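You operate a simulated robot arm through the tools that you are given. There is no shell and no other tool. Be economical: measure what you need, move in short steps, check, and stop when the job is done.

The job below is to be done with a simulated robot arm. You get a single attempt, and the scene is never put back.

TASK
Prove the current trip at 5 mA, reset, and set the trip knob to 15 mA.
Fine: HV on, raise until it trips, lower to zero before the reset; leave the flap open.

Only the result counts: the job must be done as asked and must still hold three seconds after the hand-in. Knocking over, shifting, dropping, spilling or breaking anything else fails it.

THE ROBOT
A 7-joint arm with a two-finger parallel gripper, fixed in place. Base frame: the origin is at the foot of the arm, x ahead of it, y to its left, z up; the work surface is at about z = 0.74. Readings come in m, degrees, newtons and seconds.
With the tool pointing down near the work surface it reaches from about 0.2 to 0.68 m from the base axis. Its first joint turns from -66.0 to 66.0 degrees. Payload 2.4 kg.
The TCP is the grasp point between the finger pads, 0.03 m short of the fingertips. In the tool frame z runs along the fingers and y along their closing line. Largest opening 0.094 m; finger width 0.028, thickness 0.01; the body of the gripper, 0.05 by 0.096 m, starts 0.055 m behind the TCP.
Orientation is that of the tool frame in the base frame, as a unit quaternion [x, y, z, w]. With the fingers straight down and closing along the base's y, the tool's x points along the base's -x, its y along +y and its z along -z.

THE INTERFACE
- The arm moves only by the tool arm_command. Its argument "series" is a list of rows, each a list of 6 numbers: the shift along the base's x, y, z in units of 200 mm (1.0 is 200 mm), then the turn, a rotation vector about the base's x, y, z in units of 90 degrees (1.0 is 90 degrees). In form: [[tx, ty, tz, rx, ry, rz], ...]. A call has 1 to 10 rows; each row is the pose to reach, as a shift and turn from the pose commanded when the call began. "gripper" is the finger opening in m, from 0 to 0.094, set as the call begins (left out, the last holds). A call with a number of a shift or a turn outside -1 to 1 is refused whole. Each row takes 0.2 s and may step no farther than 0.05 m and 8.6 degrees from the row before; otherwise, or with a gripper value out of range, the whole call is refused. A pose out of reach is approached as far as the arm can. The call stops where the force on the tool passes 40 N (or 10 N more than at its start, if that is more) or the arm is blocked; 0.2 s more then pass. The fingers move at their own pace (about 0.153 m/s each) and stop on an object; they squeeze with about 43 N. The grip force told is the motor's: it shows also when the fingers shut on nothing. Time passes only in rows, and 0.2 s behind the last, so rows that repeat a pose let the fingers close. The reply holds the time, the measured pose of the TCP, the force on the tool along the base axes, the opening and the grip force, in the units named above and with some noise, with the torque about the TCP (base axes, N m) and any sound that the robot's microphone picked up.
- Cameras (640 x 400 px; columns grow to the right, rows downward): "scene" is fixed at [0.0433, 0.478, 1.451]; the picture's right is [-0.69, -0.72, 0.00], its down [-0.38, 0.37, -0.85] and it looks along [0.61, -0.59, -0.53] (base axes); focal length 365 px, centre (320, 200). "wrist" rides on the gripper at [0.076, 0.014, -0.102] in the tool frame; the picture's right is [-0.18, 0.98, 0.00], its down [-0.75, -0.14, -0.64] and it looks along [-0.63, -0.12, 0.77] (tool axes); focal length 243 px, centre (320, 200). There is no depth. A picture from a camera that has moved, and an enlarged one, comes with that camera's place and axes in the base frame and with its lens.
- snapshot(camera): a new picture of that camera. The clock stands still meanwhile.
- inspect(camera, box): a new picture of the part [left, top, right, bottom] of that camera's present view, enlarged. The clock stands still meanwhile.
- job_done(): hands the job in; it is judged then, once.

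Work in short steps. Places have to be worked out from the pictures, the camera data and where the tool is seen: move nearer, look again, correct. Check each grasp and each placing, and mend what went wrong. You have 120 turns and 84 pictures in all, those below and enlarged ones among them. Open the gripper and draw the arm clear of the work before you hand the job in, unless the task says otherwise; then end with one line.

The tools are called as name(argument=value, ...) on one line, values as JSON. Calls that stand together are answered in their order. arm_command: Moves the arm, as the interface text tells. Its arguments: {"type":"object","properties":{"series":{"type":"array"},"gripper":{"type":"number"}},"required":["series"]} The other tools are called the same way: snapshot (camera) takes a picture; inspect (camera, box) takes an enlarged picture of a part of a camera's view; job_done () hands the job in.

At the start:

```text
time_s: 0.0
eef_pos: [0.329, -0.2121, 1.1158]
tool_rot: [0.0, 1.0, 0.0, 0.001]
ft_force: [0.2, 0.2, 0.6]
wrist_torque: [0.01, -0.01, 0.03]
opening: 0.0939
finger_force: 0.1
```

scene: 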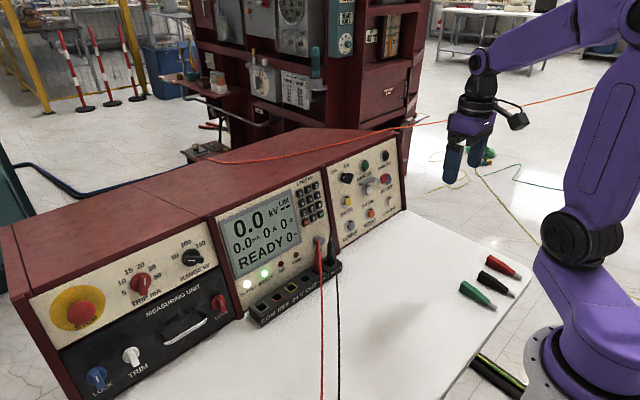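
wrist: 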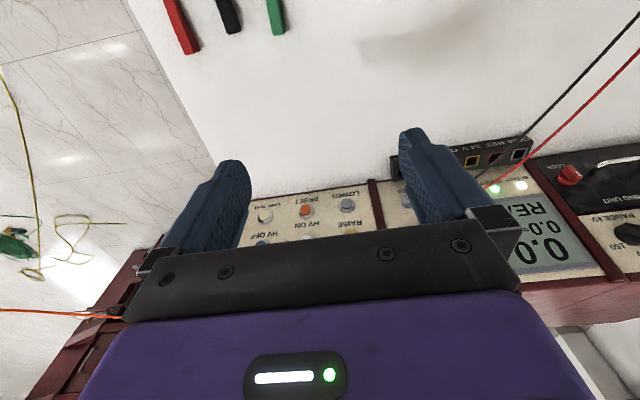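

The console front faces the robot; I need the labels, so I enlarge the panel parts.

inspect(camera="scene", box=[320, 130, 410, 250])

inspect(camera="scene", box=[210, 170, 350, 330])

inspect(camera="scene", box=[20, 230, 240, 400])

```text
3.33 times, centred on (365, 190) of scene
camera zoom: at [0.0433, 0.478, 1.451], right [-0.69, -0.72, 0.0], down [-0.38, 0.37, -0.85], along [0.61, -0.59, -0.53], focal length 1215 px, centre (170, 233)
```

zoom: 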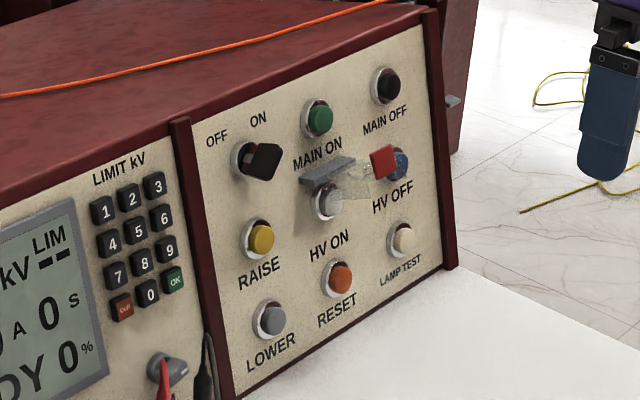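

```text
2.50 times, centred on (280, 250) of scene
camera zoom: at [0.0433, 0.478, 1.451], right [-0.69, -0.72, 0.0], down [-0.38, 0.37, -0.85], along [0.61, -0.59, -0.53], focal length 912 px, centre (420, 75)
```

zoom: 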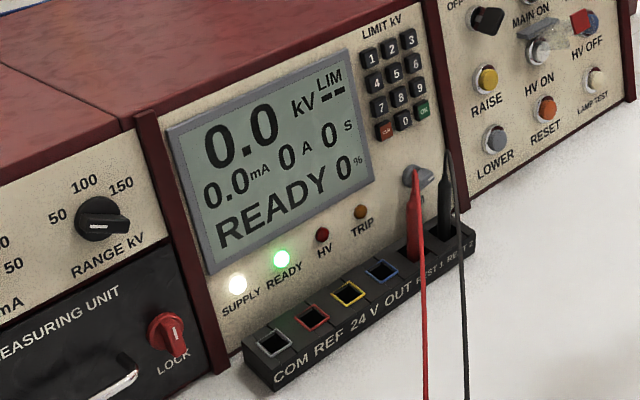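

```text
2.35 times, centred on (130, 315) of scene
camera zoom: at [0.0433, 0.478, 1.451], right [-0.69, -0.72, 0.0], down [-0.38, 0.37, -0.85], along [0.61, -0.59, -0.53], focal length 858 px, centre (767, -71)
```

zoom: 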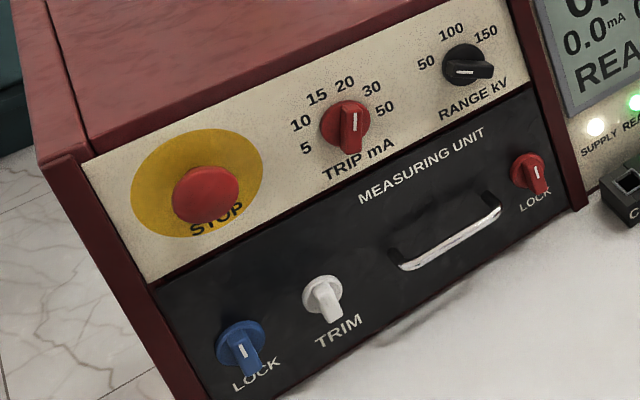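

The right-hand panel leans back about 15°. I turn the tool to face it with the gripper closed, stopping well short, so I can look at the flap closely.

arm_command(series=[[0.045, -0.04, -0.08, 0, -0.092, 0], [0.09, -0.08, -0.16, 0, -0.184, 0], [0.135, -0.12, -0.25, 0, -0.276, 0], [0.18, -0.16, -0.33, 0, -0.368, 0], [0.22, -0.2, -0.4, 0, -0.46, 0], [0.26, -0.24, -0.48, 0, -0.552, 0], [0.3, -0.28, -0.56, 0, -0.644, 0], [0.35, -0.33, -0.64, 0, -0.736, 0], [0.4, -0.39, -0.73, 0, -0.828, 0]], gripper=0)

snapshot(camera="wrist")

snapshot(camera="scene")

```text
time_s: 2.2
eef_pos: [0.5011, -0.1652, 0.97]
tool_rot: [-0.153, 0.78, 0.117, 0.595]
ft_force: [-0.8, 0.3, -0.4]
wrist_torque: [0.01, 0.01, 0.03]
opening: 0.0
finger_force: 32.9
out of reach, approached as far as the arm can: row 8
stopped in row 9: the arm was blocked; the commanded pose is now the measured one
```

```text
78 pictures are left
camera wrist: at [0.3835, -0.1971, 0.9235], right [-0.33, 0.93, 0.18], down [-0.34, -0.29, 0.9], along [0.88, 0.23, 0.41], focal length 243 px, centre (320, 200)
```

wrist: 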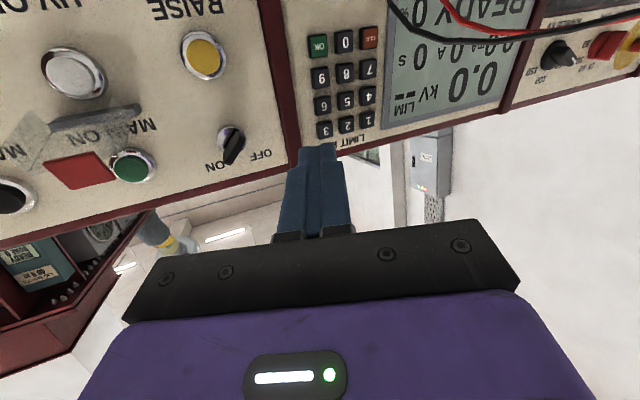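

```text
77 pictures are left
```

scene: 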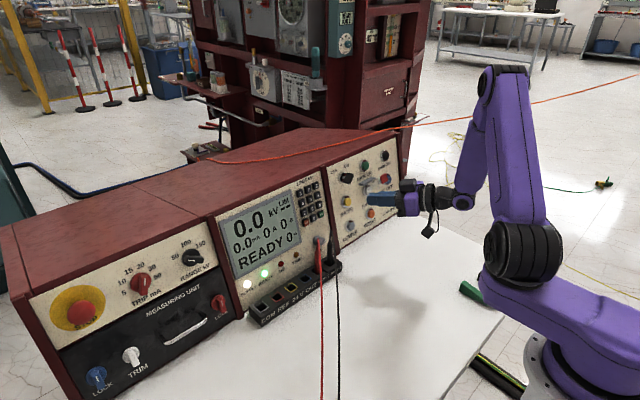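

The arm stopped short with a 22° yaw error; the flap over HV ON already stands open (hinged at the top, red tab outward). I try to correct the yaw at a slightly lower, more forward place.

arm_command(series=[[0.02, 0.0, -0.05, 0, 0, -0.06], [0.05, -0.0, -0.12, 0, 0, -0.12], [0.08, -0.05, -0.2, 0, 0, -0.18], [0.095, -0.1, -0.25, 0, 0, -0.247]])

snapshot(camera="scene")

```text
time_s: 3.2
eef_pos: [0.5178, -0.1861, 0.9193]
tool_rot: [0.001, 0.795, -0.001, 0.607]
ft_force: [-0.6, 0.8, 0.4]
wrist_torque: [0.02, -0.04, 0.0]
opening: 0.0
finger_force: 33.0
```

```text
76 pictures are left
```

scene: 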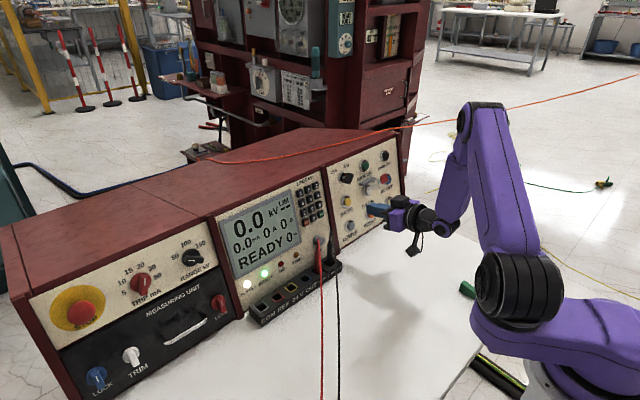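

Orientation is now right. I slide left in steps, raised above the leads, to read the trip knob first.

arm_command(series=[[0, 0.05, 0.2, 0, 0, 0], [0, 0.25, 0.3, 0, 0, 0], [0, 0.48, 0.35, 0, 0, 0], [0, 0.7, 0.35, 0, 0, 0], [0, 0.92, 0.35, 0, 0, 0]])

arm_command(series=[[0, 0.22, 0, 0, 0, 0], [0, 0.44, 0, 0, 0, 0], [0, 0.66, 0, 0, 0, 0], [0, 0.85, 0, 0, 0, 0], [0, 0.98, 0, 0, 0, 0]])

snapshot(camera="wrist")

```text
time_s: 4.4
eef_pos: [0.53, -0.0133, 1.0028]
tool_rot: [0.003, 0.796, 0.006, 0.605]
ft_force: [-0.2, 0.1, 0.3]
wrist_torque: [0.03, 0.0, -0.03]
opening: 0.0001
finger_force: 33.1
out of reach, approached as far as the arm can: row 5
```

```text
time_s: 5.6
eef_pos: [0.5377, 0.0781, 1.0266]
tool_rot: [-0.004, 0.799, 0.037, 0.6]
ft_force: [-0.1, -0.1, 0.6]
wrist_torque: [0.0, 0.0, 0.0]
opening: 0.0
finger_force: 33.2
out of reach, approached as far as the arm can: row 1, 2, 3, 4, 5
```

```text
75 pictures are left
camera wrist: at [0.4169, 0.0884, 0.9832], right [0.0, 0.97, 0.23], down [-0.4, -0.21, 0.89], along [0.92, -0.09, 0.39], focal length 243 px, centre (320, 200)
```

wrist: 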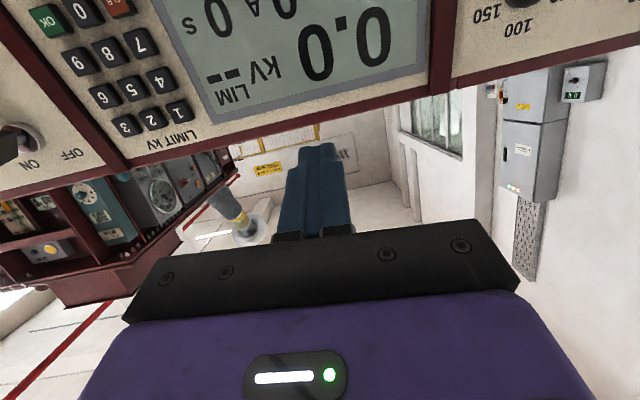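

The arm can't follow to the left in this posture; I look at its shape.

snapshot(camera="scene")

```text
74 pictures are left
```

scene: 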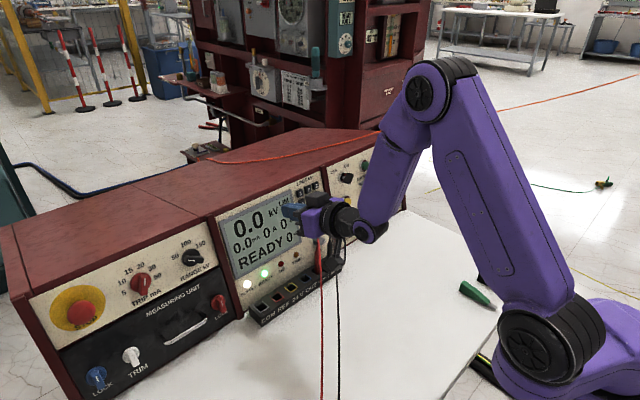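

The posture is stuck on a joint limit, so I pitch back to tool-down, then will move left and pitch up again there.

arm_command(series=[[-0.1, 0, 0.07, 0, 0.09, 0], [-0.2, 0, 0.14, 0, 0.18, 0], [-0.3, 0, 0.21, 0, 0.27, 0], [-0.4, 0, 0.28, 0, 0.36, 0], [-0.5, 0, 0.35, 0, 0.45, 0], [-0.6, 0, 0.42, 0, 0.54, 0], [-0.7, 0, 0.5, 0, 0.63, 0], [-0.8, 0, 0.55, 0, 0.72, 0], [-0.85, 0, 0.6, 0, 0.8, 0], [-0.85, 0, 0.6, 0, 0.828, 0]])

```text
time_s: 7.8
eef_pos: [0.3466, 0.0958, 1.0769]
tool_rot: [0.037, 0.99, -0.009, 0.133]
ft_force: [-0.3, 1.2, -0.4]
wrist_torque: [-0.04, 0.06, -0.03]
opening: 0.0
finger_force: 32.5
out of reach, approached as far as the arm can: row 4, 5, 7, 8, 9, 10
```

The arm is still lagging; I hold the command to see where it settles.

arm_command(series=[[0, 0, 0, 0, 0, 0], [0, 0, 0, 0, 0, 0], [0, 0, 0, 0, 0, 0]])

snapshot(camera="scene")

```text
time_s: 8.6
eef_pos: [0.3472, 0.0941, 1.0771]
tool_rot: [0.036, 0.99, -0.008, 0.133]
ft_force: [0.0, 0.4, 0.3]
wrist_torque: [0.01, -0.03, 0.0]
opening: 0.0001
finger_force: 33.1
```

```text
73 pictures are left
```

scene: 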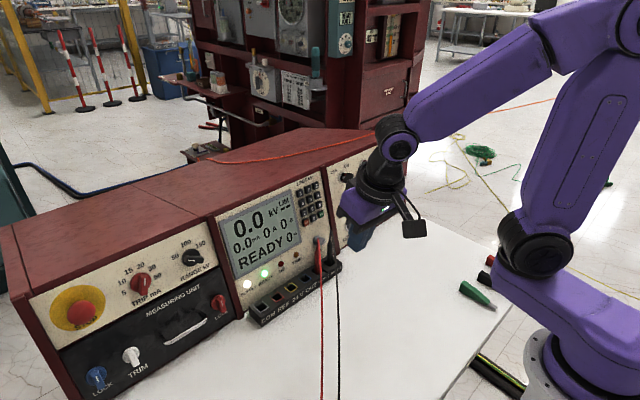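

Settled now. I move left with the tool pointing mostly down.

arm_command(series=[[0, 0.2, 0.05, 0, 0.08, 0], [0, 0.4, 0.1, 0, 0.16, 0], [0, 0.6, 0.1, 0, 0.17, 0], [0, 0.8, 0.1, 0, 0.17, 0], [0, 1.0, 0.1, 0, 0.17, 0]])

snapshot(camera="scene")

```text
time_s: 9.8
eef_pos: [0.2751, 0.2462, 1.0693]
tool_rot: [0.041, 0.993, 0.011, 0.113]
ft_force: [-4.3, 4.3, -0.6]
wrist_torque: [-0.35, -0.33, -0.1]
opening: 0.0002
finger_force: 32.6
out of reach, approached as far as the arm can: row 1, 2, 3, 4, 5
```

```text
72 pictures are left
```

scene: 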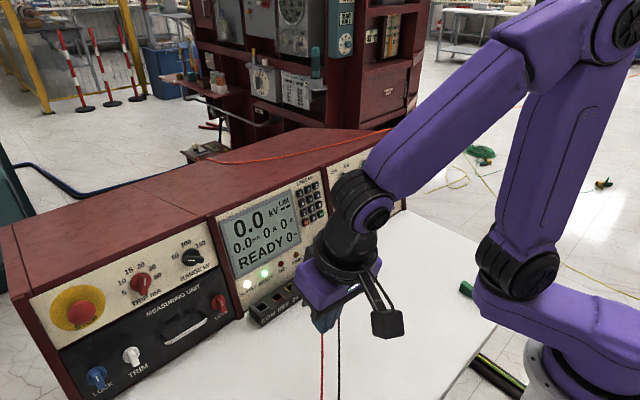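

There is a small side force, and the leads may arch up here; I look before moving on.

snapshot(camera="wrist")

inspect(camera="scene", box=[260, 220, 420, 400])

```text
71 pictures are left
camera wrist: at [0.1786, 0.265, 1.1527], right [0.26, 0.96, 0.07], down [0.58, -0.21, 0.79], along [0.78, -0.16, -0.61], focal length 243 px, centre (320, 200)
```

wrist: 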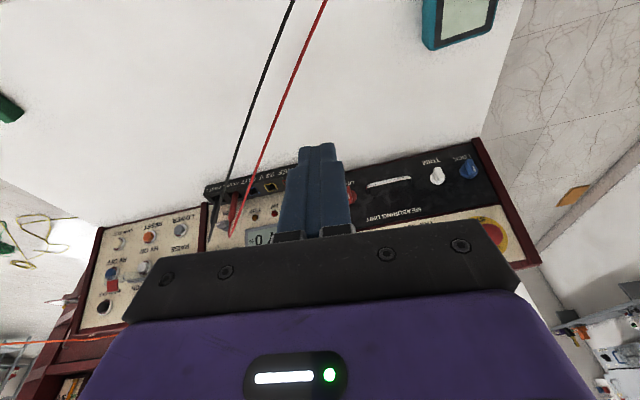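

```text
2.22 times, centred on (340, 310) of scene
camera zoom: at [0.043, 0.4786, 1.4507], right [-0.69, -0.72, 0.0], down [-0.38, 0.37, -0.85], along [0.61, -0.59, -0.53], focal length 810 px, centre (276, -44)
```

zoom: 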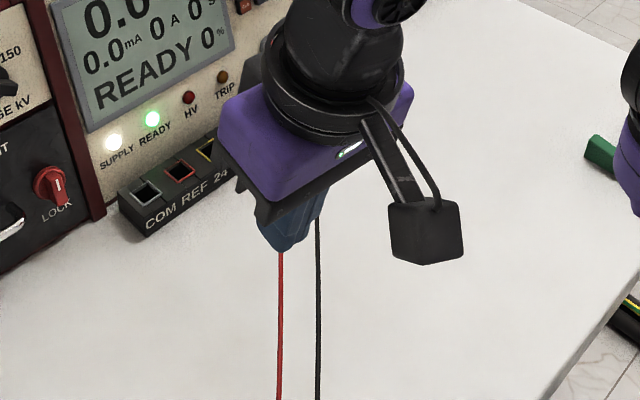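

No contact with the leads, so a joint limit is the likely cause. I let the tool yaw with the arm to see whether that frees the leftward motion.

arm_command(series=[[0.05, 0.02, 0.1, 0, 0, 0.09], [0.1, 0.05, 0.2, 0, 0, 0.18], [0.15, 0.08, 0.2, 0, 0, 0.27], [0.25, 0.1, 0.2, 0, 0, 0.36], [0.35, 0.15, 0.2, 0, 0, 0.45]])

snapshot(camera="scene")

```text
time_s: 11.0
eef_pos: [0.32, 0.2628, 1.0409]
tool_rot: [-0.299, 0.944, 0.026, 0.139]
ft_force: [-0.2, 0.5, 0.0]
wrist_torque: [-0.12, 0.02, -0.01]
opening: 0.0
finger_force: 33.1
out of reach, approached as far as the arm can: row 1, 2, 3, 4, 5
```

```text
69 pictures are left
```

scene: 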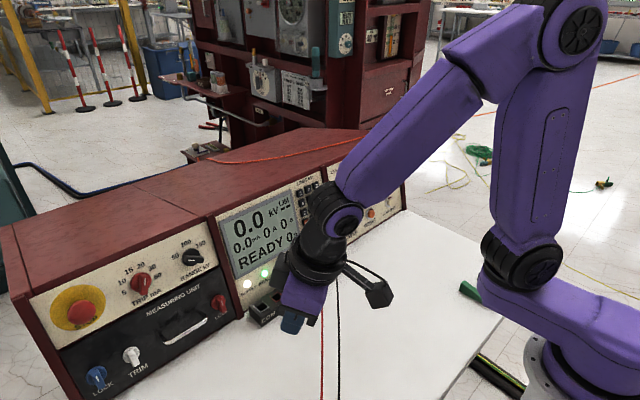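

Yaw followed but height did not, so upward may be the limited direction. I try moving forward and slightly lower instead.

arm_command(series=[[0.1, 0, -0.05, 0, 0, 0], [0.2, 0.05, -0.1, 0, 0, 0], [0.3, 0.1, -0.15, 0, 0, 0], [0.4, 0.15, -0.2, 0, 0, 0], [0.5, 0.2, -0.2, 0, 0, 0]])

snapshot(camera="scene")

```text
time_s: 12.2
eef_pos: [0.3864, 0.2979, 0.9952]
tool_rot: [-0.298, 0.944, 0.025, 0.141]
ft_force: [-0.7, -0.2, -0.3]
wrist_torque: [-0.01, 0.02, 0.0]
opening: 0.0001
finger_force: 33.0
out of reach, approached as far as the arm can: row 3, 4, 5
```

```text
68 pictures are left
```

scene: 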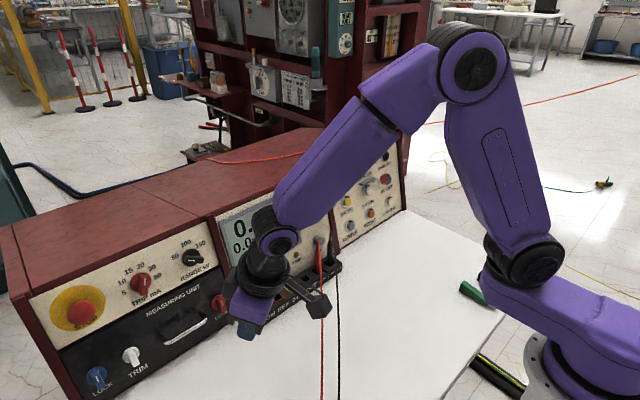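

Still a limit in this tool-down pose; I try pitching the fingers up toward the panel, along the current heading.

arm_command(series=[[0, 0, 0, 0.041, -0.08, 0], [0, 0, 0, 0.082, -0.16, 0], [0.03, 0, 0, 0.123, -0.24, 0], [0.06, 0, 0, 0.164, -0.32, 0], [0.1, 0, 0, 0.205, -0.4, 0], [0.15, 0, 0, 0.246, -0.48, 0]])

snapshot(camera="scene")

```text
time_s: 13.6
eef_pos: [0.4155, 0.2983, 0.9949]
tool_rot: [-0.255, 0.804, 0.094, 0.528]
ft_force: [0.2, -0.1, 0.0]
wrist_torque: [0.05, 0.02, -0.04]
opening: 0.0
finger_force: 33.0
```

```text
67 pictures are left
```

scene: 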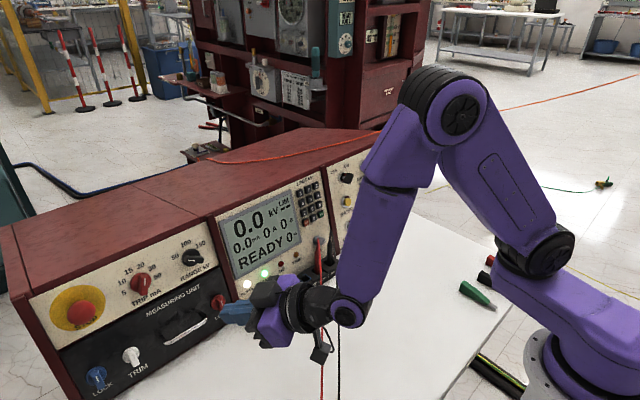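

That worked cleanly. Now I look at the left panel from here.

snapshot(camera="wrist")

```text
66 pictures are left
camera wrist: at [0.3018, 0.244, 0.9693], right [-0.44, 0.9, 0.05], down [-0.21, -0.15, 0.97], along [0.87, 0.42, 0.26], focal length 243 px, centre (320, 200)
```

wrist: 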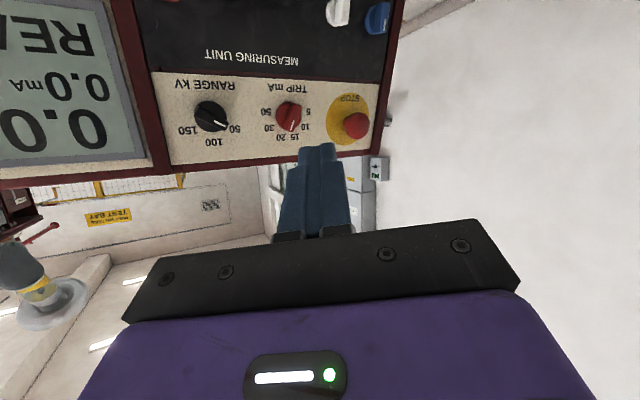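

inspect(camera="wrist", box=[230, 70, 350, 150])

```text
5.00 times, centred on (290, 110) of wrist
camera zoom: at [0.3018, 0.244, 0.9693], right [-0.44, 0.9, 0.05], down [-0.21, -0.15, 0.97], along [0.87, 0.42, 0.26], focal length 1213 px, centre (470, 650)
```

zoom: 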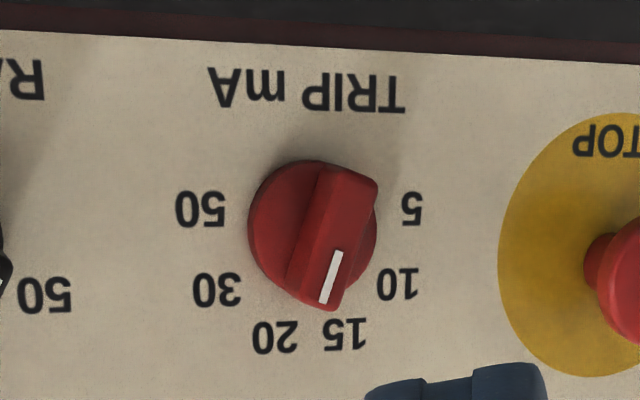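

The trip knob is pointing at 20 (marks about 40° apart), so it has to go to 5 first. I square the tool to the panel in front of the knob at about (0.645, 0.371, 0.943), with fingers opening.

arm_command(series=[[0.1, 0.07, 0, 0.02, -0.017, -0.068], [0.2, 0.14, -0.02, 0.041, -0.034, -0.135], [0.3, 0.22, -0.04, 0.062, -0.052, -0.203], [0.4, 0.29, -0.06, 0.082, -0.069, -0.27], [0.48, 0.33, -0.075, 0.095, -0.08, -0.31], [0.52, 0.365, -0.085, 0.103, -0.086, -0.338]], gripper=0.05)

snapshot(camera="wrist")

snapshot(camera="scene")

```text
time_s: 15.0
eef_pos: [0.52, 0.3728, 0.9787]
tool_rot: [0.003, 0.796, -0.003, 0.605]
ft_force: [0.6, -0.2, 0.2]
wrist_torque: [0.01, -0.01, 0.0]
opening: 0.0498
finger_force: 0.0
```

```text
64 pictures are left
camera wrist: at [0.4002, 0.3869, 0.9329], right [0.06, 0.98, 0.18], down [-0.42, -0.14, 0.9], along [0.91, -0.13, 0.4], focal length 243 px, centre (320, 200)
```

wrist: 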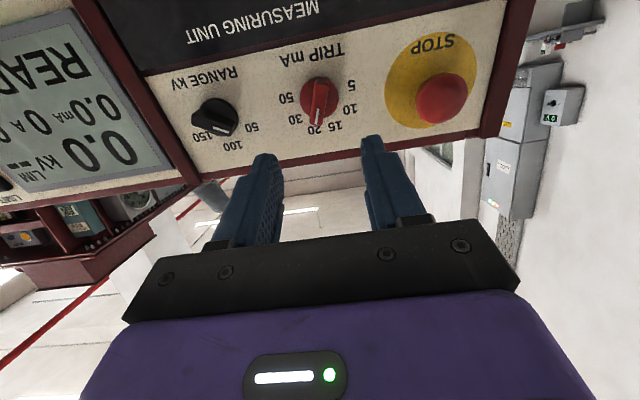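

```text
63 pictures are left
```

scene: 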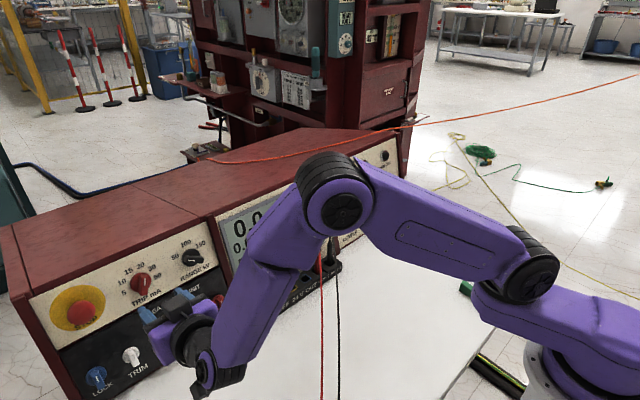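

Squared up with good reach. I enlarge the knob for its angle and position.

inspect(camera="wrist", box=[260, 50, 380, 140])

```text
4.44 times, centred on (320, 95) of wrist
camera zoom: at [0.4002, 0.3869, 0.9329], right [0.06, 0.98, 0.18], down [-0.42, -0.14, 0.9], along [0.91, -0.13, 0.4], focal length 1078 px, centre (320, 667)
```

zoom: 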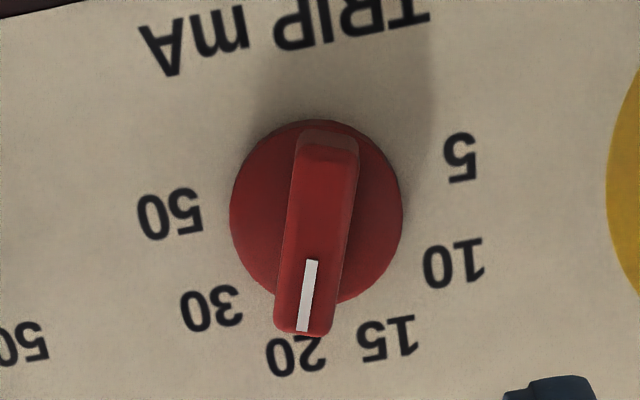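

Confirmed at 20; the bar is about 11 mm thick with its axis at y≈0.370. I roll 20° to line up with the bar and advance over it with open fingers.

arm_command(series=[[0.05, -0.015, -0.035, 0.071, 0, -0.02], [0.15, -0.015, -0.06, 0.143, 0, -0.04], [0.27, -0.015, -0.095, 0.214, 0, -0.0596], [0.39, -0.015, -0.128, 0.214, 0, -0.0596], [0.44, -0.015, -0.142, 0.214, 0, -0.0596]])

snapshot(camera="wrist")

```text
time_s: 16.2
eef_pos: [0.6089, 0.368, 0.9487]
tool_rot: [0.142, 0.785, 0.102, 0.595]
ft_force: [0.4, -0.2, -0.4]
wrist_torque: [0.01, 0.0, 0.02]
opening: 0.0499
finger_force: 0.1
```

```text
61 pictures are left
camera wrist: at [0.4919, 0.408, 0.9131], right [0.14, 0.86, 0.49], down [-0.44, -0.39, 0.81], along [0.89, -0.33, 0.32], focal length 243 px, centre (320, 200)
```

wrist: 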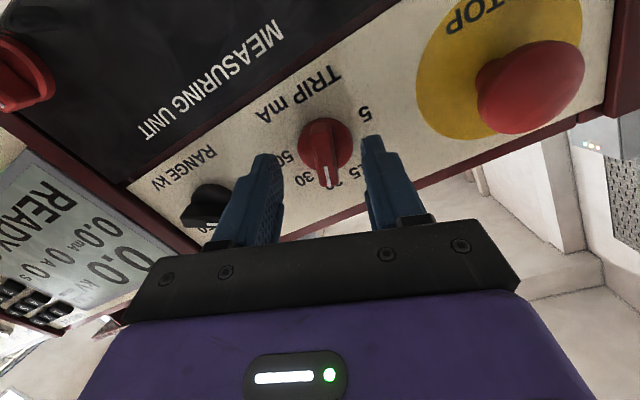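

The bar sits between the fingers and in line with them. I go 11 mm deeper and close.

arm_command(series=[[0.026, 0, -0.007, 0, 0, 0], [0.053, 0, -0.015, 0, 0, 0]])

inspect(camera="wrist", box=[220, 80, 420, 220])

```text
time_s: 16.8
eef_pos: [0.6189, 0.3687, 0.9477]
tool_rot: [0.141, 0.785, 0.103, 0.594]
ft_force: [0.5, -0.1, 0.6]
wrist_torque: [-0.01, 0.0, 0.01]
opening: 0.0499
finger_force: 0.2
```

```text
2.86 times, centred on (320, 150) of wrist
camera zoom: at [0.5019, 0.4083, 0.9103], right [0.14, 0.86, 0.49], down [-0.44, -0.39, 0.81], along [0.89, -0.33, 0.32], focal length 693 px, centre (320, 343)
```

zoom: 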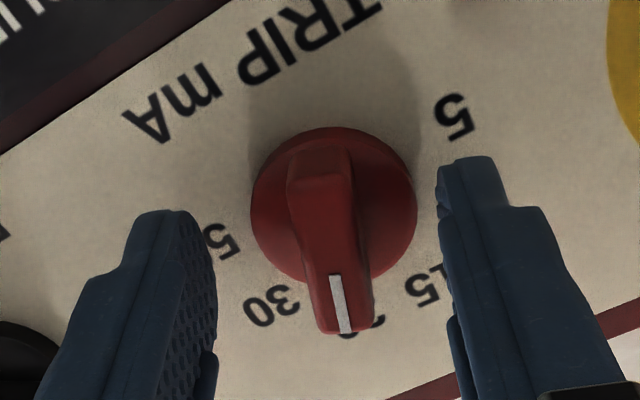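

Nearly centred; I nudge 2 mm toward the bar and close on it.

arm_command(series=[[0.001, 0.01, 0.003, 0, 0, 0], [0.001, 0.01, 0.003, 0, 0, 0], [0.001, 0.01, 0.003, 0, 0, 0]], gripper=0)

inspect(camera="wrist", box=[220, 80, 420, 220])

```text
time_s: 17.6
eef_pos: [0.6193, 0.3702, 0.9478]
tool_rot: [0.14, 0.785, 0.102, 0.595]
ft_force: [4.5, 4.8, -2.4]
wrist_torque: [0.15, -0.44, 0.6]
opening: 0.0131
finger_force: 45.0
```

```text
2.86 times, centred on (320, 150) of wrist
camera zoom: at [0.5021, 0.4105, 0.9113], right [0.14, 0.86, 0.49], down [-0.44, -0.39, 0.81], along [0.89, -0.33, 0.32], focal length 693 px, centre (320, 343)
```

zoom: 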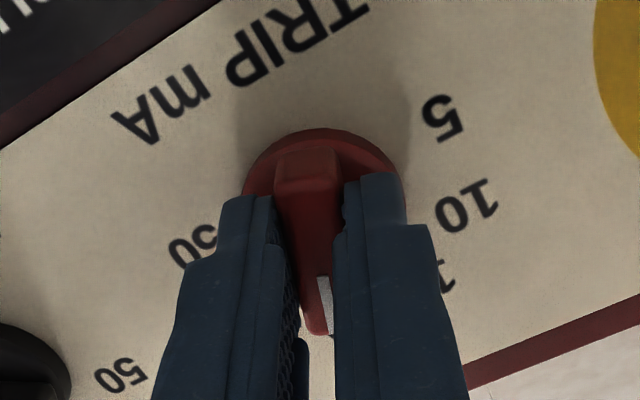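

Firm grip (13 mm). I turn counter-clockwise by 40°, one step, and check.

arm_command(series=[[0, 0, 0, -0.0856, 0, 0.0238], [0, 0, 0, -0.1712, 0, 0.0476], [0, 0, 0, -0.2568, 0, 0.0714], [0, 0, 0, -0.3424, 0, 0.0952], [0, 0, 0, -0.428, 0, 0.119]])

snapshot(camera="wrist")

```text
time_s: 18.8
eef_pos: [0.6192, 0.3694, 0.9472]
tool_rot: [-0.136, 0.784, -0.108, 0.596]
ft_force: [2.3, 0.9, 2.2]
wrist_torque: [-0.17, 1.19, -0.62]
opening: 0.0133
finger_force: 45.2
```

```text
58 pictures are left
camera wrist: at [0.4992, 0.3578, 0.9014], right [-0.04, 0.99, -0.16], down [-0.42, 0.13, 0.9], along [0.91, 0.1, 0.41], focal length 243 px, centre (320, 200)
```

wrist: 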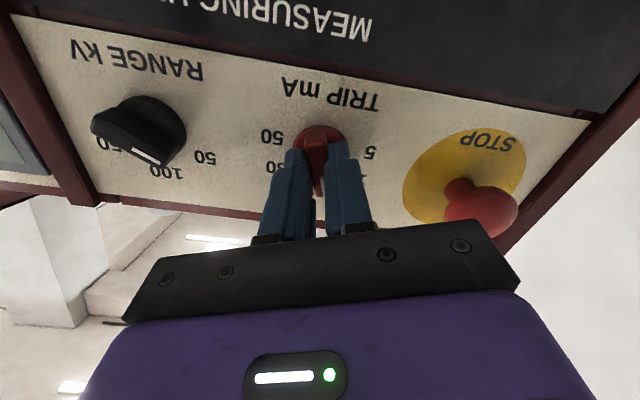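

It turned to 15. I continue 80° more to 5.

arm_command(series=[[0, 0, 0, -0.0856, 0, 0.0238], [0, 0, 0, -0.1712, 0, 0.0476], [0, 0, 0, -0.2568, 0, 0.0714], [0, 0, 0, -0.3424, 0, 0.0952], [0, 0, 0, -0.428, 0, 0.119], [0, 0, 0, -0.5136, 0, 0.1428], [0, 0, 0, -0.5992, 0, 0.1666], [0, 0, 0, -0.6848, 0, 0.1904], [0, 0, 0, -0.7704, 0, 0.2142], [0, 0, 0, -0.856, 0, 0.238]])

snapshot(camera="wrist")

```text
time_s: 21.0
eef_pos: [0.6192, 0.3683, 0.9494]
tool_rot: [0.606, -0.51, 0.469, -0.39]
ft_force: [-1.2, -11.0, 8.5]
wrist_torque: [-0.34, -1.03, -1.37]
opening: 0.0132
finger_force: 45.2
```

```text
57 pictures are left
camera wrist: at [0.5195, 0.2914, 0.9746], right [-0.26, 0.01, -0.97], down [-0.62, 0.77, 0.17], along [0.74, 0.64, -0.19], focal length 243 px, centre (320, 200)
```

wrist: 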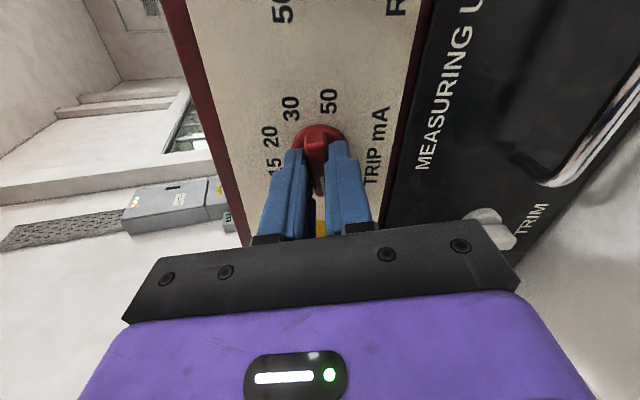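

It reached the 5 orientation. I release, back straight off, and check the knob.

arm_command(series=[[0, 0, 0, 0, 0, 0], [0, 0, 0, 0, 0, 0], [-0.12, 0, 0.0335, 0, 0, 0], [-0.3, 0, 0.084, 0, 0, 0], [-0.5, 0, 0.14, 0, 0, 0]], gripper=0.05)

snapshot(camera="wrist")

inspect(camera="scene", box=[60, 220, 240, 350])

```text
time_s: 22.2
eef_pos: [0.5189, 0.3715, 0.9753]
tool_rot: [0.608, -0.51, 0.466, -0.391]
ft_force: [-0.3, -0.3, -0.1]
wrist_torque: [-0.04, 0.01, -0.01]
opening: 0.0498
finger_force: 0.1
```

```text
56 pictures are left
camera wrist: at [0.4188, 0.2934, 1.0016], right [-0.26, 0.01, -0.97], down [-0.62, 0.77, 0.18], along [0.74, 0.64, -0.19], focal length 243 px, centre (320, 200)
```

wrist: 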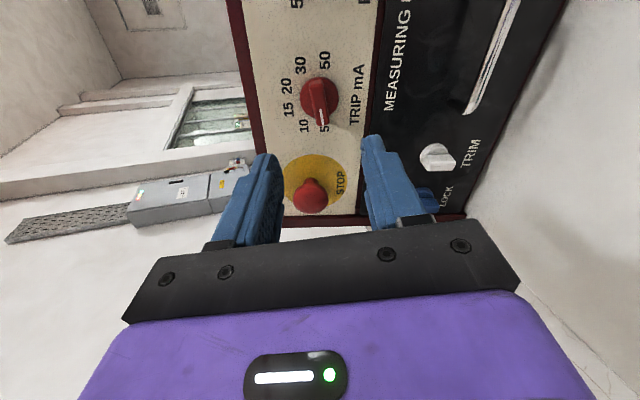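

```text
3.08 times, centred on (150, 285) of scene
camera zoom: at [0.0434, 0.478, 1.451], right [-0.69, -0.72, 0.0], down [-0.38, 0.37, -0.85], along [0.61, -0.59, -0.53], focal length 1122 px, centre (843, -62)
```

zoom: 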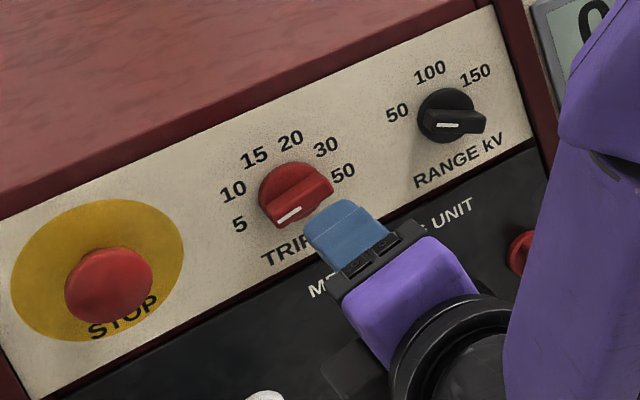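

The pointer is at 5. Now I unroll the tool and back off a little before moving to the right-hand panel.

arm_command(series=[[-0.03, 0, 0.02, 0.0856, 0, -0.0238], [-0.06, 0, 0.05, 0.1712, 0, -0.0476], [-0.09, 0, 0.07, 0.2568, 0, -0.0714], [-0.12, 0, 0.1, 0.3424, 0, -0.0952], [-0.15, -0.05, 0.12, 0.428, 0, -0.119], [-0.15, -0.1, 0.14, 0.5136, 0, -0.1428], [-0.15, -0.2, 0.15, 0.5992, 0, -0.1666], [-0.15, -0.3, 0.15, 0.6848, 0, -0.1904], [-0.15, -0.4, 0.15, 0.7704, 0, -0.2142], [-0.15, -0.5, 0.15, 0.856, 0, -0.238]], gripper=0)

arm_command(series=[[0, -0.15, 0, 0.0856, 0, -0.0238], [0, -0.3, 0, 0.1712, 0, -0.0476], [0, -0.5, 0, 0.214, 0, -0.0596], [0, -0.7, 0, 0.214, 0, -0.0596], [0, -0.9, 0, 0.214, 0, -0.0596]])

snapshot(camera="scene")

```text
time_s: 24.4
eef_pos: [0.4884, 0.2702, 1.0066]
tool_rot: [-0.135, 0.784, -0.106, 0.597]
ft_force: [-0.1, -1.0, -0.3]
wrist_torque: [-0.03, -0.01, -0.04]
opening: 0.0
finger_force: 33.2
```

```text
time_s: 25.6
eef_pos: [0.4889, 0.0907, 1.0051]
tool_rot: [0.003, 0.797, -0.003, 0.604]
ft_force: [0.7, 0.2, -0.4]
wrist_torque: [-0.02, -0.02, 0.01]
opening: 0.0
finger_force: 33.3
```

```text
54 pictures are left
```

scene: 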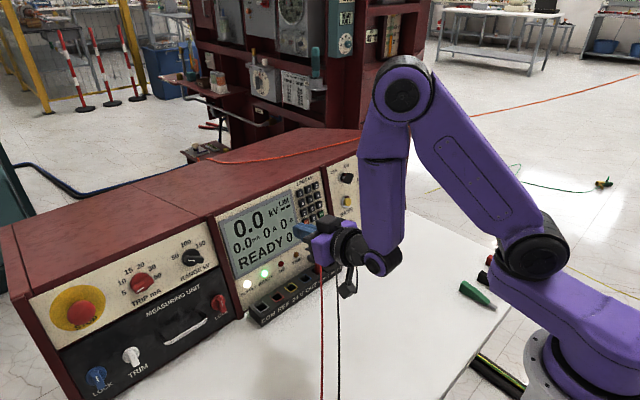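

This configuration follows well. I continue right to the button panel, keeping clear of the flap.

arm_command(series=[[0, -0.2, 0, 0, 0, 0], [0, -0.4, 0, 0, 0, 0], [0, -0.6, 0, 0, 0, 0], [0, -0.8, 0, 0, 0, 0], [0, -1.0, 0, 0, 0, 0]])

arm_command(series=[[0, -0.15, -0.1, 0, 0, 0], [0, -0.3, -0.25, 0, 0, 0], [0, -0.44, -0.4, 0, 0, 0]])

snapshot(camera="wrist")

snapshot(camera="scene")

```text
time_s: 26.8
eef_pos: [0.4897, -0.1097, 1.005]
tool_rot: [0.002, 0.797, -0.002, 0.604]
ft_force: [-0.7, -0.5, 1.0]
wrist_torque: [0.02, -0.02, 0.02]
opening: 0.0001
finger_force: 33.3
```

```text
time_s: 27.6
eef_pos: [0.4894, -0.1982, 0.9242]
tool_rot: [0.002, 0.797, -0.003, 0.605]
ft_force: [0.9, -0.3, -0.1]
wrist_torque: [0.03, -0.02, -0.05]
opening: 0.0
finger_force: 33.0
```

```text
53 pictures are left
camera wrist: at [0.3695, -0.1824, 0.879], right [0.06, 0.98, 0.18], down [-0.42, -0.14, 0.9], along [0.91, -0.12, 0.4], focal length 243 px, centre (320, 200)
```

wrist: 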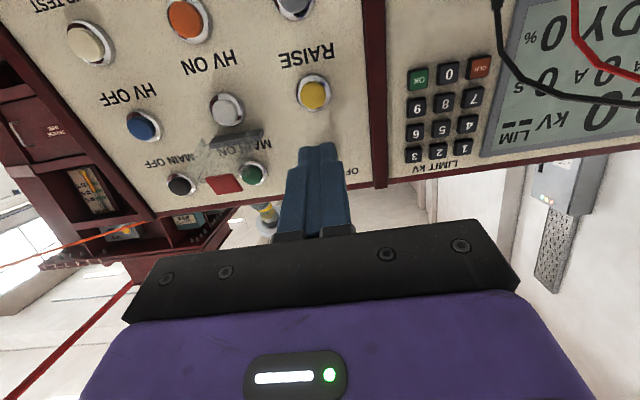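

```text
52 pictures are left
```

scene: 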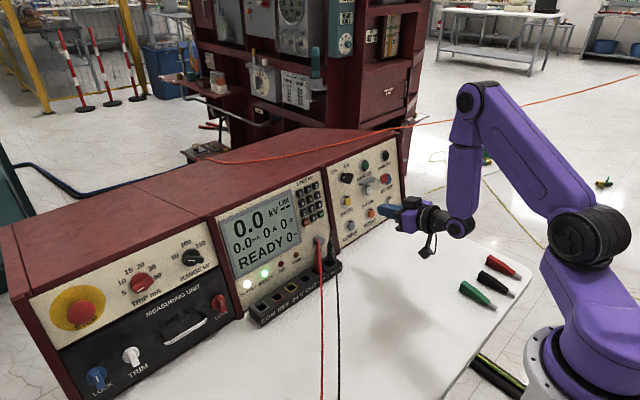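

From this view HV ON sits at about (0.630, −0.294, 0.880), under the open flap. I line up in front of it and look before pressing.

arm_command(series=[[0, -0.23, -0.05, 0, 0, 0], [0, -0.474, -0.06, 0, 0, 0], [0.15, -0.474, -0.08, 0, 0, 0], [0.283, -0.474, -0.1, 0, 0, 0]])

snapshot(camera="wrist")

inspect(camera="scene", box=[320, 130, 450, 230])

```text
time_s: 28.6
eef_pos: [0.5456, -0.2943, 0.9041]
tool_rot: [0.002, 0.797, -0.002, 0.605]
ft_force: [0.3, 0.6, -0.4]
wrist_torque: [0.02, 0.01, -0.03]
opening: 0.0001
finger_force: 32.9
```

```text
51 pictures are left
camera wrist: at [0.4259, -0.2784, 0.8592], right [0.06, 0.98, 0.18], down [-0.42, -0.14, 0.9], along [0.91, -0.12, 0.4], focal length 243 px, centre (320, 200)
```

wrist: 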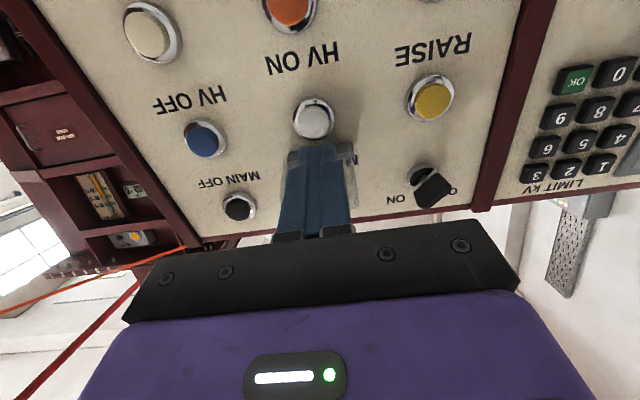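

```text
4.00 times, centred on (385, 180) of scene
camera zoom: at [0.0433, 0.478, 1.451], right [-0.69, -0.72, 0.0], down [-0.38, 0.37, -0.85], along [0.61, -0.59, -0.53], focal length 1458 px, centre (60, 280)
```

zoom: 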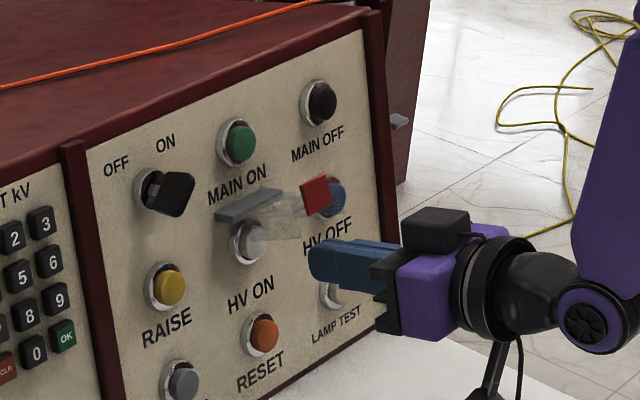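

HV ON is almost dead ahead, the flap is clear above the fingers. I correct down 4 mm and advance to just short of the button.

arm_command(series=[[0.05, -0.01, -0.033, 0, 0, 0], [0.144, -0.01, -0.06, 0, 0, 0], [0.217, -0.01, -0.08, 0, 0, 0]])

snapshot(camera="wrist")

inspect(camera="scene", box=[320, 130, 450, 230])

```text
time_s: 29.4
eef_pos: [0.5892, -0.295, 0.8881]
tool_rot: [0.003, 0.796, -0.004, 0.605]
ft_force: [0.7, 0.2, 0.0]
wrist_torque: [0.01, -0.01, 0.01]
opening: 0.0004
finger_force: 33.0
```

```text
49 pictures are left
camera wrist: at [0.4692, -0.2799, 0.8433], right [0.06, 0.98, 0.18], down [-0.42, -0.14, 0.9], along [0.91, -0.12, 0.4], focal length 243 px, centre (320, 200)
```

wrist: 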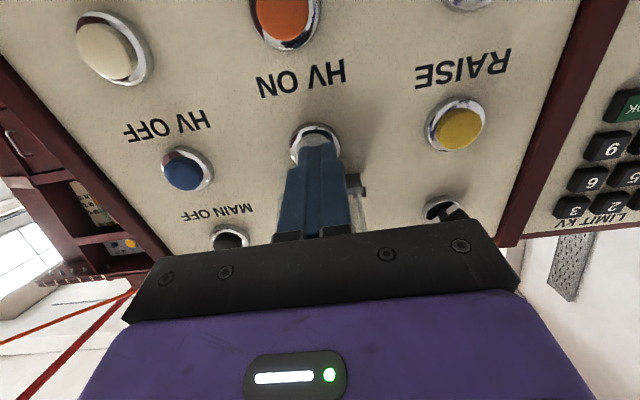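

```text
4.00 times, centred on (385, 180) of scene
camera zoom: at [0.0433, 0.478, 1.451], right [-0.69, -0.72, 0.0], down [-0.38, 0.37, -0.85], along [0.61, -0.59, -0.53], focal length 1458 px, centre (60, 280)
```

zoom: 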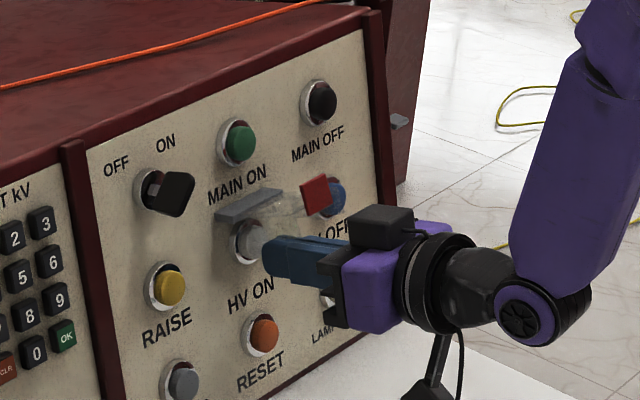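

The gap is about 1 cm and the flap is clear. I press in small rows.

arm_command(series=[[0.024, 0, -0.0067, 0, 0, 0], [0.048, 0, -0.0134, 0, 0, 0], [0.06, 0, -0.0167, 0, 0, 0], [0.072, 0, -0.02, 0, 0, 0]])

inspect(camera="scene", box=[210, 150, 410, 320])

```text
time_s: 30.4
eef_pos: [0.603, -0.2947, 0.8847]
tool_rot: [0.003, 0.796, -0.004, 0.605]
ft_force: [-1.5, -1.1, 0.1]
wrist_torque: [-0.03, -0.01, 0.02]
opening: 0.0001
finger_force: 32.8
```

```text
2.35 times, centred on (310, 235) of scene
camera zoom: at [0.0433, 0.478, 1.451], right [-0.69, -0.72, 0.0], down [-0.38, 0.37, -0.85], along [0.61, -0.59, -0.53], focal length 858 px, centre (344, 118)
```

zoom: 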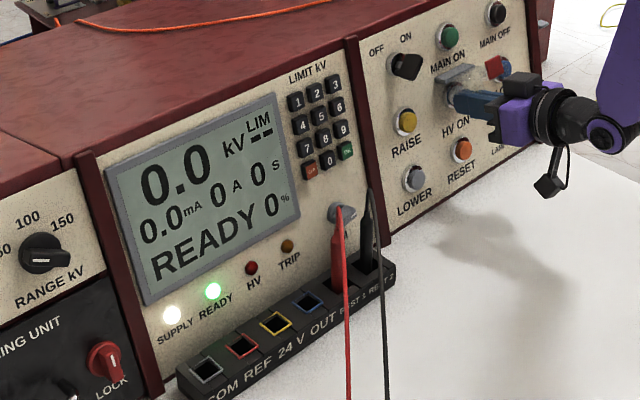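

Only first contact so far; I push a few millimetres more.

arm_command(series=[[0.01, 0, -0.0028, 0, 0, 0], [0.02, 0, -0.0056, 0, 0, 0], [0.03, 0, -0.0084, 0, 0, 0], [0.04, 0, -0.011, 0, 0, 0]])

inspect(camera="scene", box=[210, 150, 410, 320])

```text
time_s: 31.4
eef_pos: [0.6104, -0.2949, 0.8845]
tool_rot: [0.003, 0.796, -0.002, 0.605]
ft_force: [-23.7, 5.8, 9.0]
wrist_torque: [-0.05, -0.43, 0.17]
opening: 0.0
finger_force: 33.1
heard: click
```

```text
2.35 times, centred on (310, 235) of scene
camera zoom: at [0.0425, 0.4782, 1.4509], right [-0.69, -0.72, 0.0], down [-0.38, 0.37, -0.85], along [0.61, -0.59, -0.53], focal length 858 px, centre (344, 118)
```

zoom: 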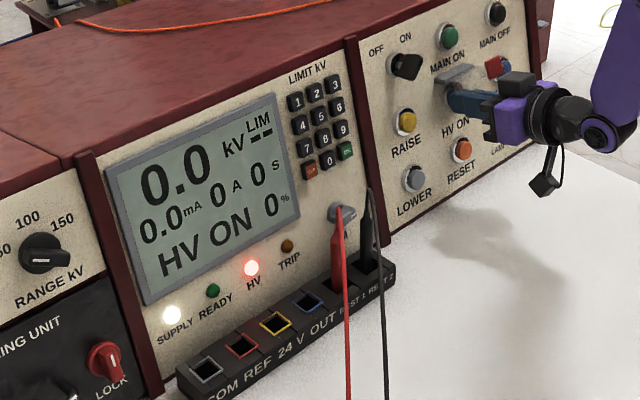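

HV is on. I back off, slide to RAISE (y ≈ −0.203) and stop just short of it.

arm_command(series=[[-0.15, 0, 0.042, 0, 0, 0], [-0.3, 0, 0.083, 0, 0, 0], [-0.3, 0.23, 0.083, 0, 0, 0], [-0.3, 0.46, 0.083, 0, 0, 0], [-0.1, 0.46, 0.028, 0, 0, 0]])

snapshot(camera="wrist")

inspect(camera="scene", box=[210, 150, 410, 320])

```text
time_s: 32.6
eef_pos: [0.5905, -0.2021, 0.889]
tool_rot: [0.003, 0.796, -0.004, 0.605]
ft_force: [0.7, -0.2, 0.4]
wrist_torque: [0.02, 0.0, 0.0]
opening: 0.0
finger_force: 32.5
```

```text
45 pictures are left
camera wrist: at [0.471, -0.1873, 0.844], right [0.06, 0.98, 0.18], down [-0.42, -0.14, 0.9], along [0.91, -0.12, 0.4], focal length 243 px, centre (320, 200)
```

wrist: 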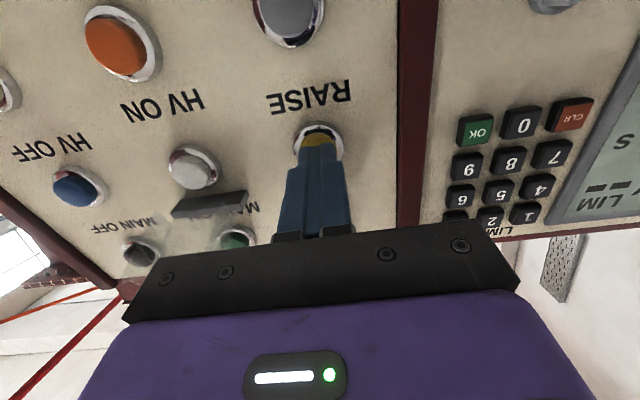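

```text
2.35 times, centred on (310, 235) of scene
camera zoom: at [0.0433, 0.478, 1.451], right [-0.69, -0.72, 0.0], down [-0.38, 0.37, -0.85], along [0.61, -0.59, -0.53], focal length 858 px, centre (344, 118)
```

zoom: 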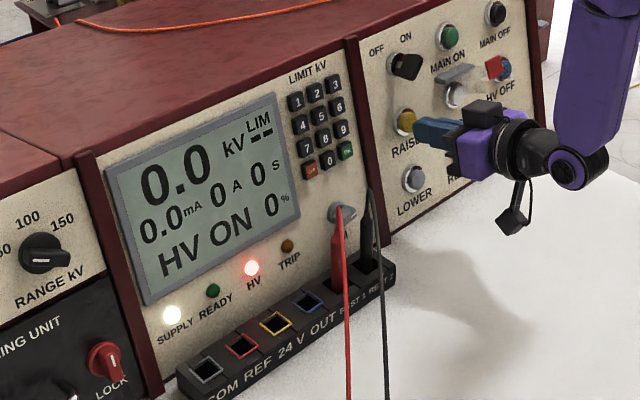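

Lined up with RAISE and HV is still on. I press and hold briefly to learn the rate.

arm_command(series=[[0.05, 0, -0.014, 0, 0, 0], [0.08, 0, -0.022, 0, 0, 0], [0.1, 0, -0.028, 0, 0, 0], [0.1, 0, -0.028, 0, 0, 0], [0.1, 0, -0.028, 0, 0, 0], [0.1, 0, -0.028, 0, 0, 0]])

inspect(camera="scene", box=[210, 150, 410, 320])

```text
time_s: 34.0
eef_pos: [0.6105, -0.2023, 0.8837]
tool_rot: [0.002, 0.796, -0.002, 0.605]
ft_force: [-24.6, 5.1, 11.5]
wrist_torque: [0.02, -0.5, 0.11]
opening: 0.0001
finger_force: 32.8
heard: click
```

```text
2.35 times, centred on (310, 235) of scene
camera zoom: at [0.0424, 0.4782, 1.4509], right [-0.69, -0.72, 0.0], down [-0.38, 0.37, -0.85], along [0.61, -0.59, -0.53], focal length 858 px, centre (344, 118)
```

zoom: 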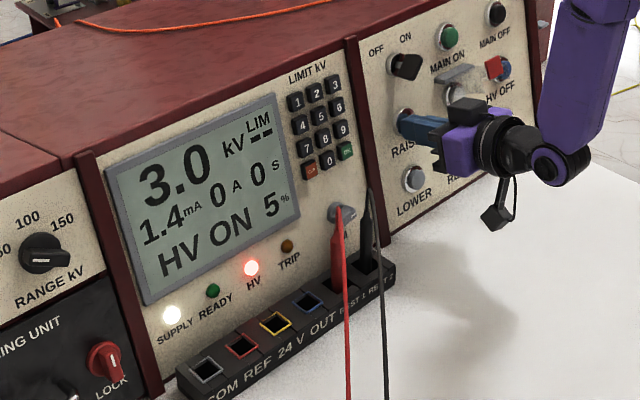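

It is rising: 3.0 kV, 1.4 mA. I hold on for about 1.6 s and check.

arm_command(series=[[0, 0, 0, 0, 0, 0], [0, 0, 0, 0, 0, 0], [0, 0, 0, 0, 0, 0], [0, 0, 0, 0, 0, 0], [0, 0, 0, 0, 0, 0], [0, 0, 0, 0, 0, 0], [0, 0, 0, 0, 0, 0]])

inspect(camera="scene", box=[210, 150, 410, 320])

```text
time_s: 35.6
eef_pos: [0.6106, -0.2023, 0.8841]
tool_rot: [0.002, 0.796, -0.003, 0.605]
ft_force: [-27.2, 3.7, 9.5]
wrist_torque: [-0.04, -0.41, 0.13]
opening: 0.0003
finger_force: 33.2
```

```text
2.35 times, centred on (310, 235) of scene
camera zoom: at [0.0425, 0.4782, 1.4509], right [-0.69, -0.72, 0.0], down [-0.38, 0.37, -0.85], along [0.61, -0.59, -0.53], focal length 858 px, centre (344, 118)
```

zoom: 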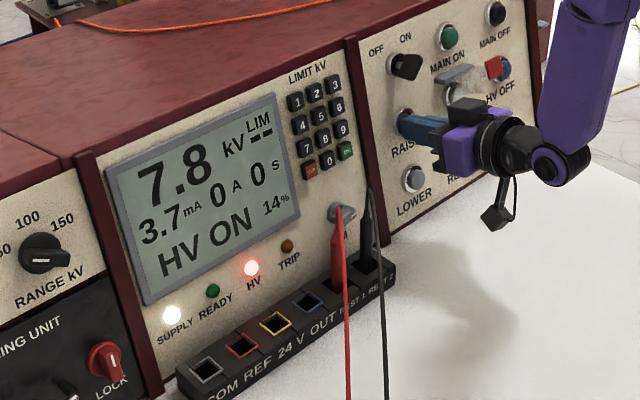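

3 kV/s; 5 mA should come in about 1 s. I hold a further second.

arm_command(series=[[0, 0, 0, 0, 0, 0], [0, 0, 0, 0, 0, 0], [0, 0, 0, 0, 0, 0], [0, 0, 0, 0, 0, 0]])

inspect(camera="scene", box=[210, 150, 410, 320])

```text
time_s: 36.6
eef_pos: [0.6112, -0.2015, 0.8839]
tool_rot: [0.003, 0.796, -0.003, 0.605]
ft_force: [-27.1, 3.7, 7.1]
wrist_torque: [-0.02, -0.37, 0.13]
opening: 0.0
finger_force: 33.0
```

```text
2.35 times, centred on (310, 235) of scene
camera zoom: at [0.0425, 0.4781, 1.4509], right [-0.69, -0.72, 0.0], down [-0.38, 0.37, -0.85], along [0.61, -0.59, -0.53], focal length 858 px, centre (344, 118)
```

zoom: 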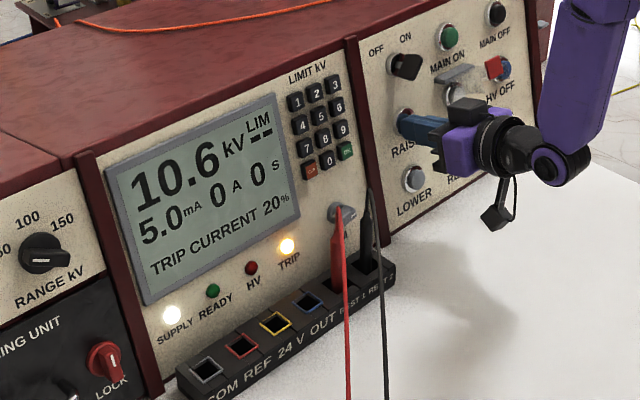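

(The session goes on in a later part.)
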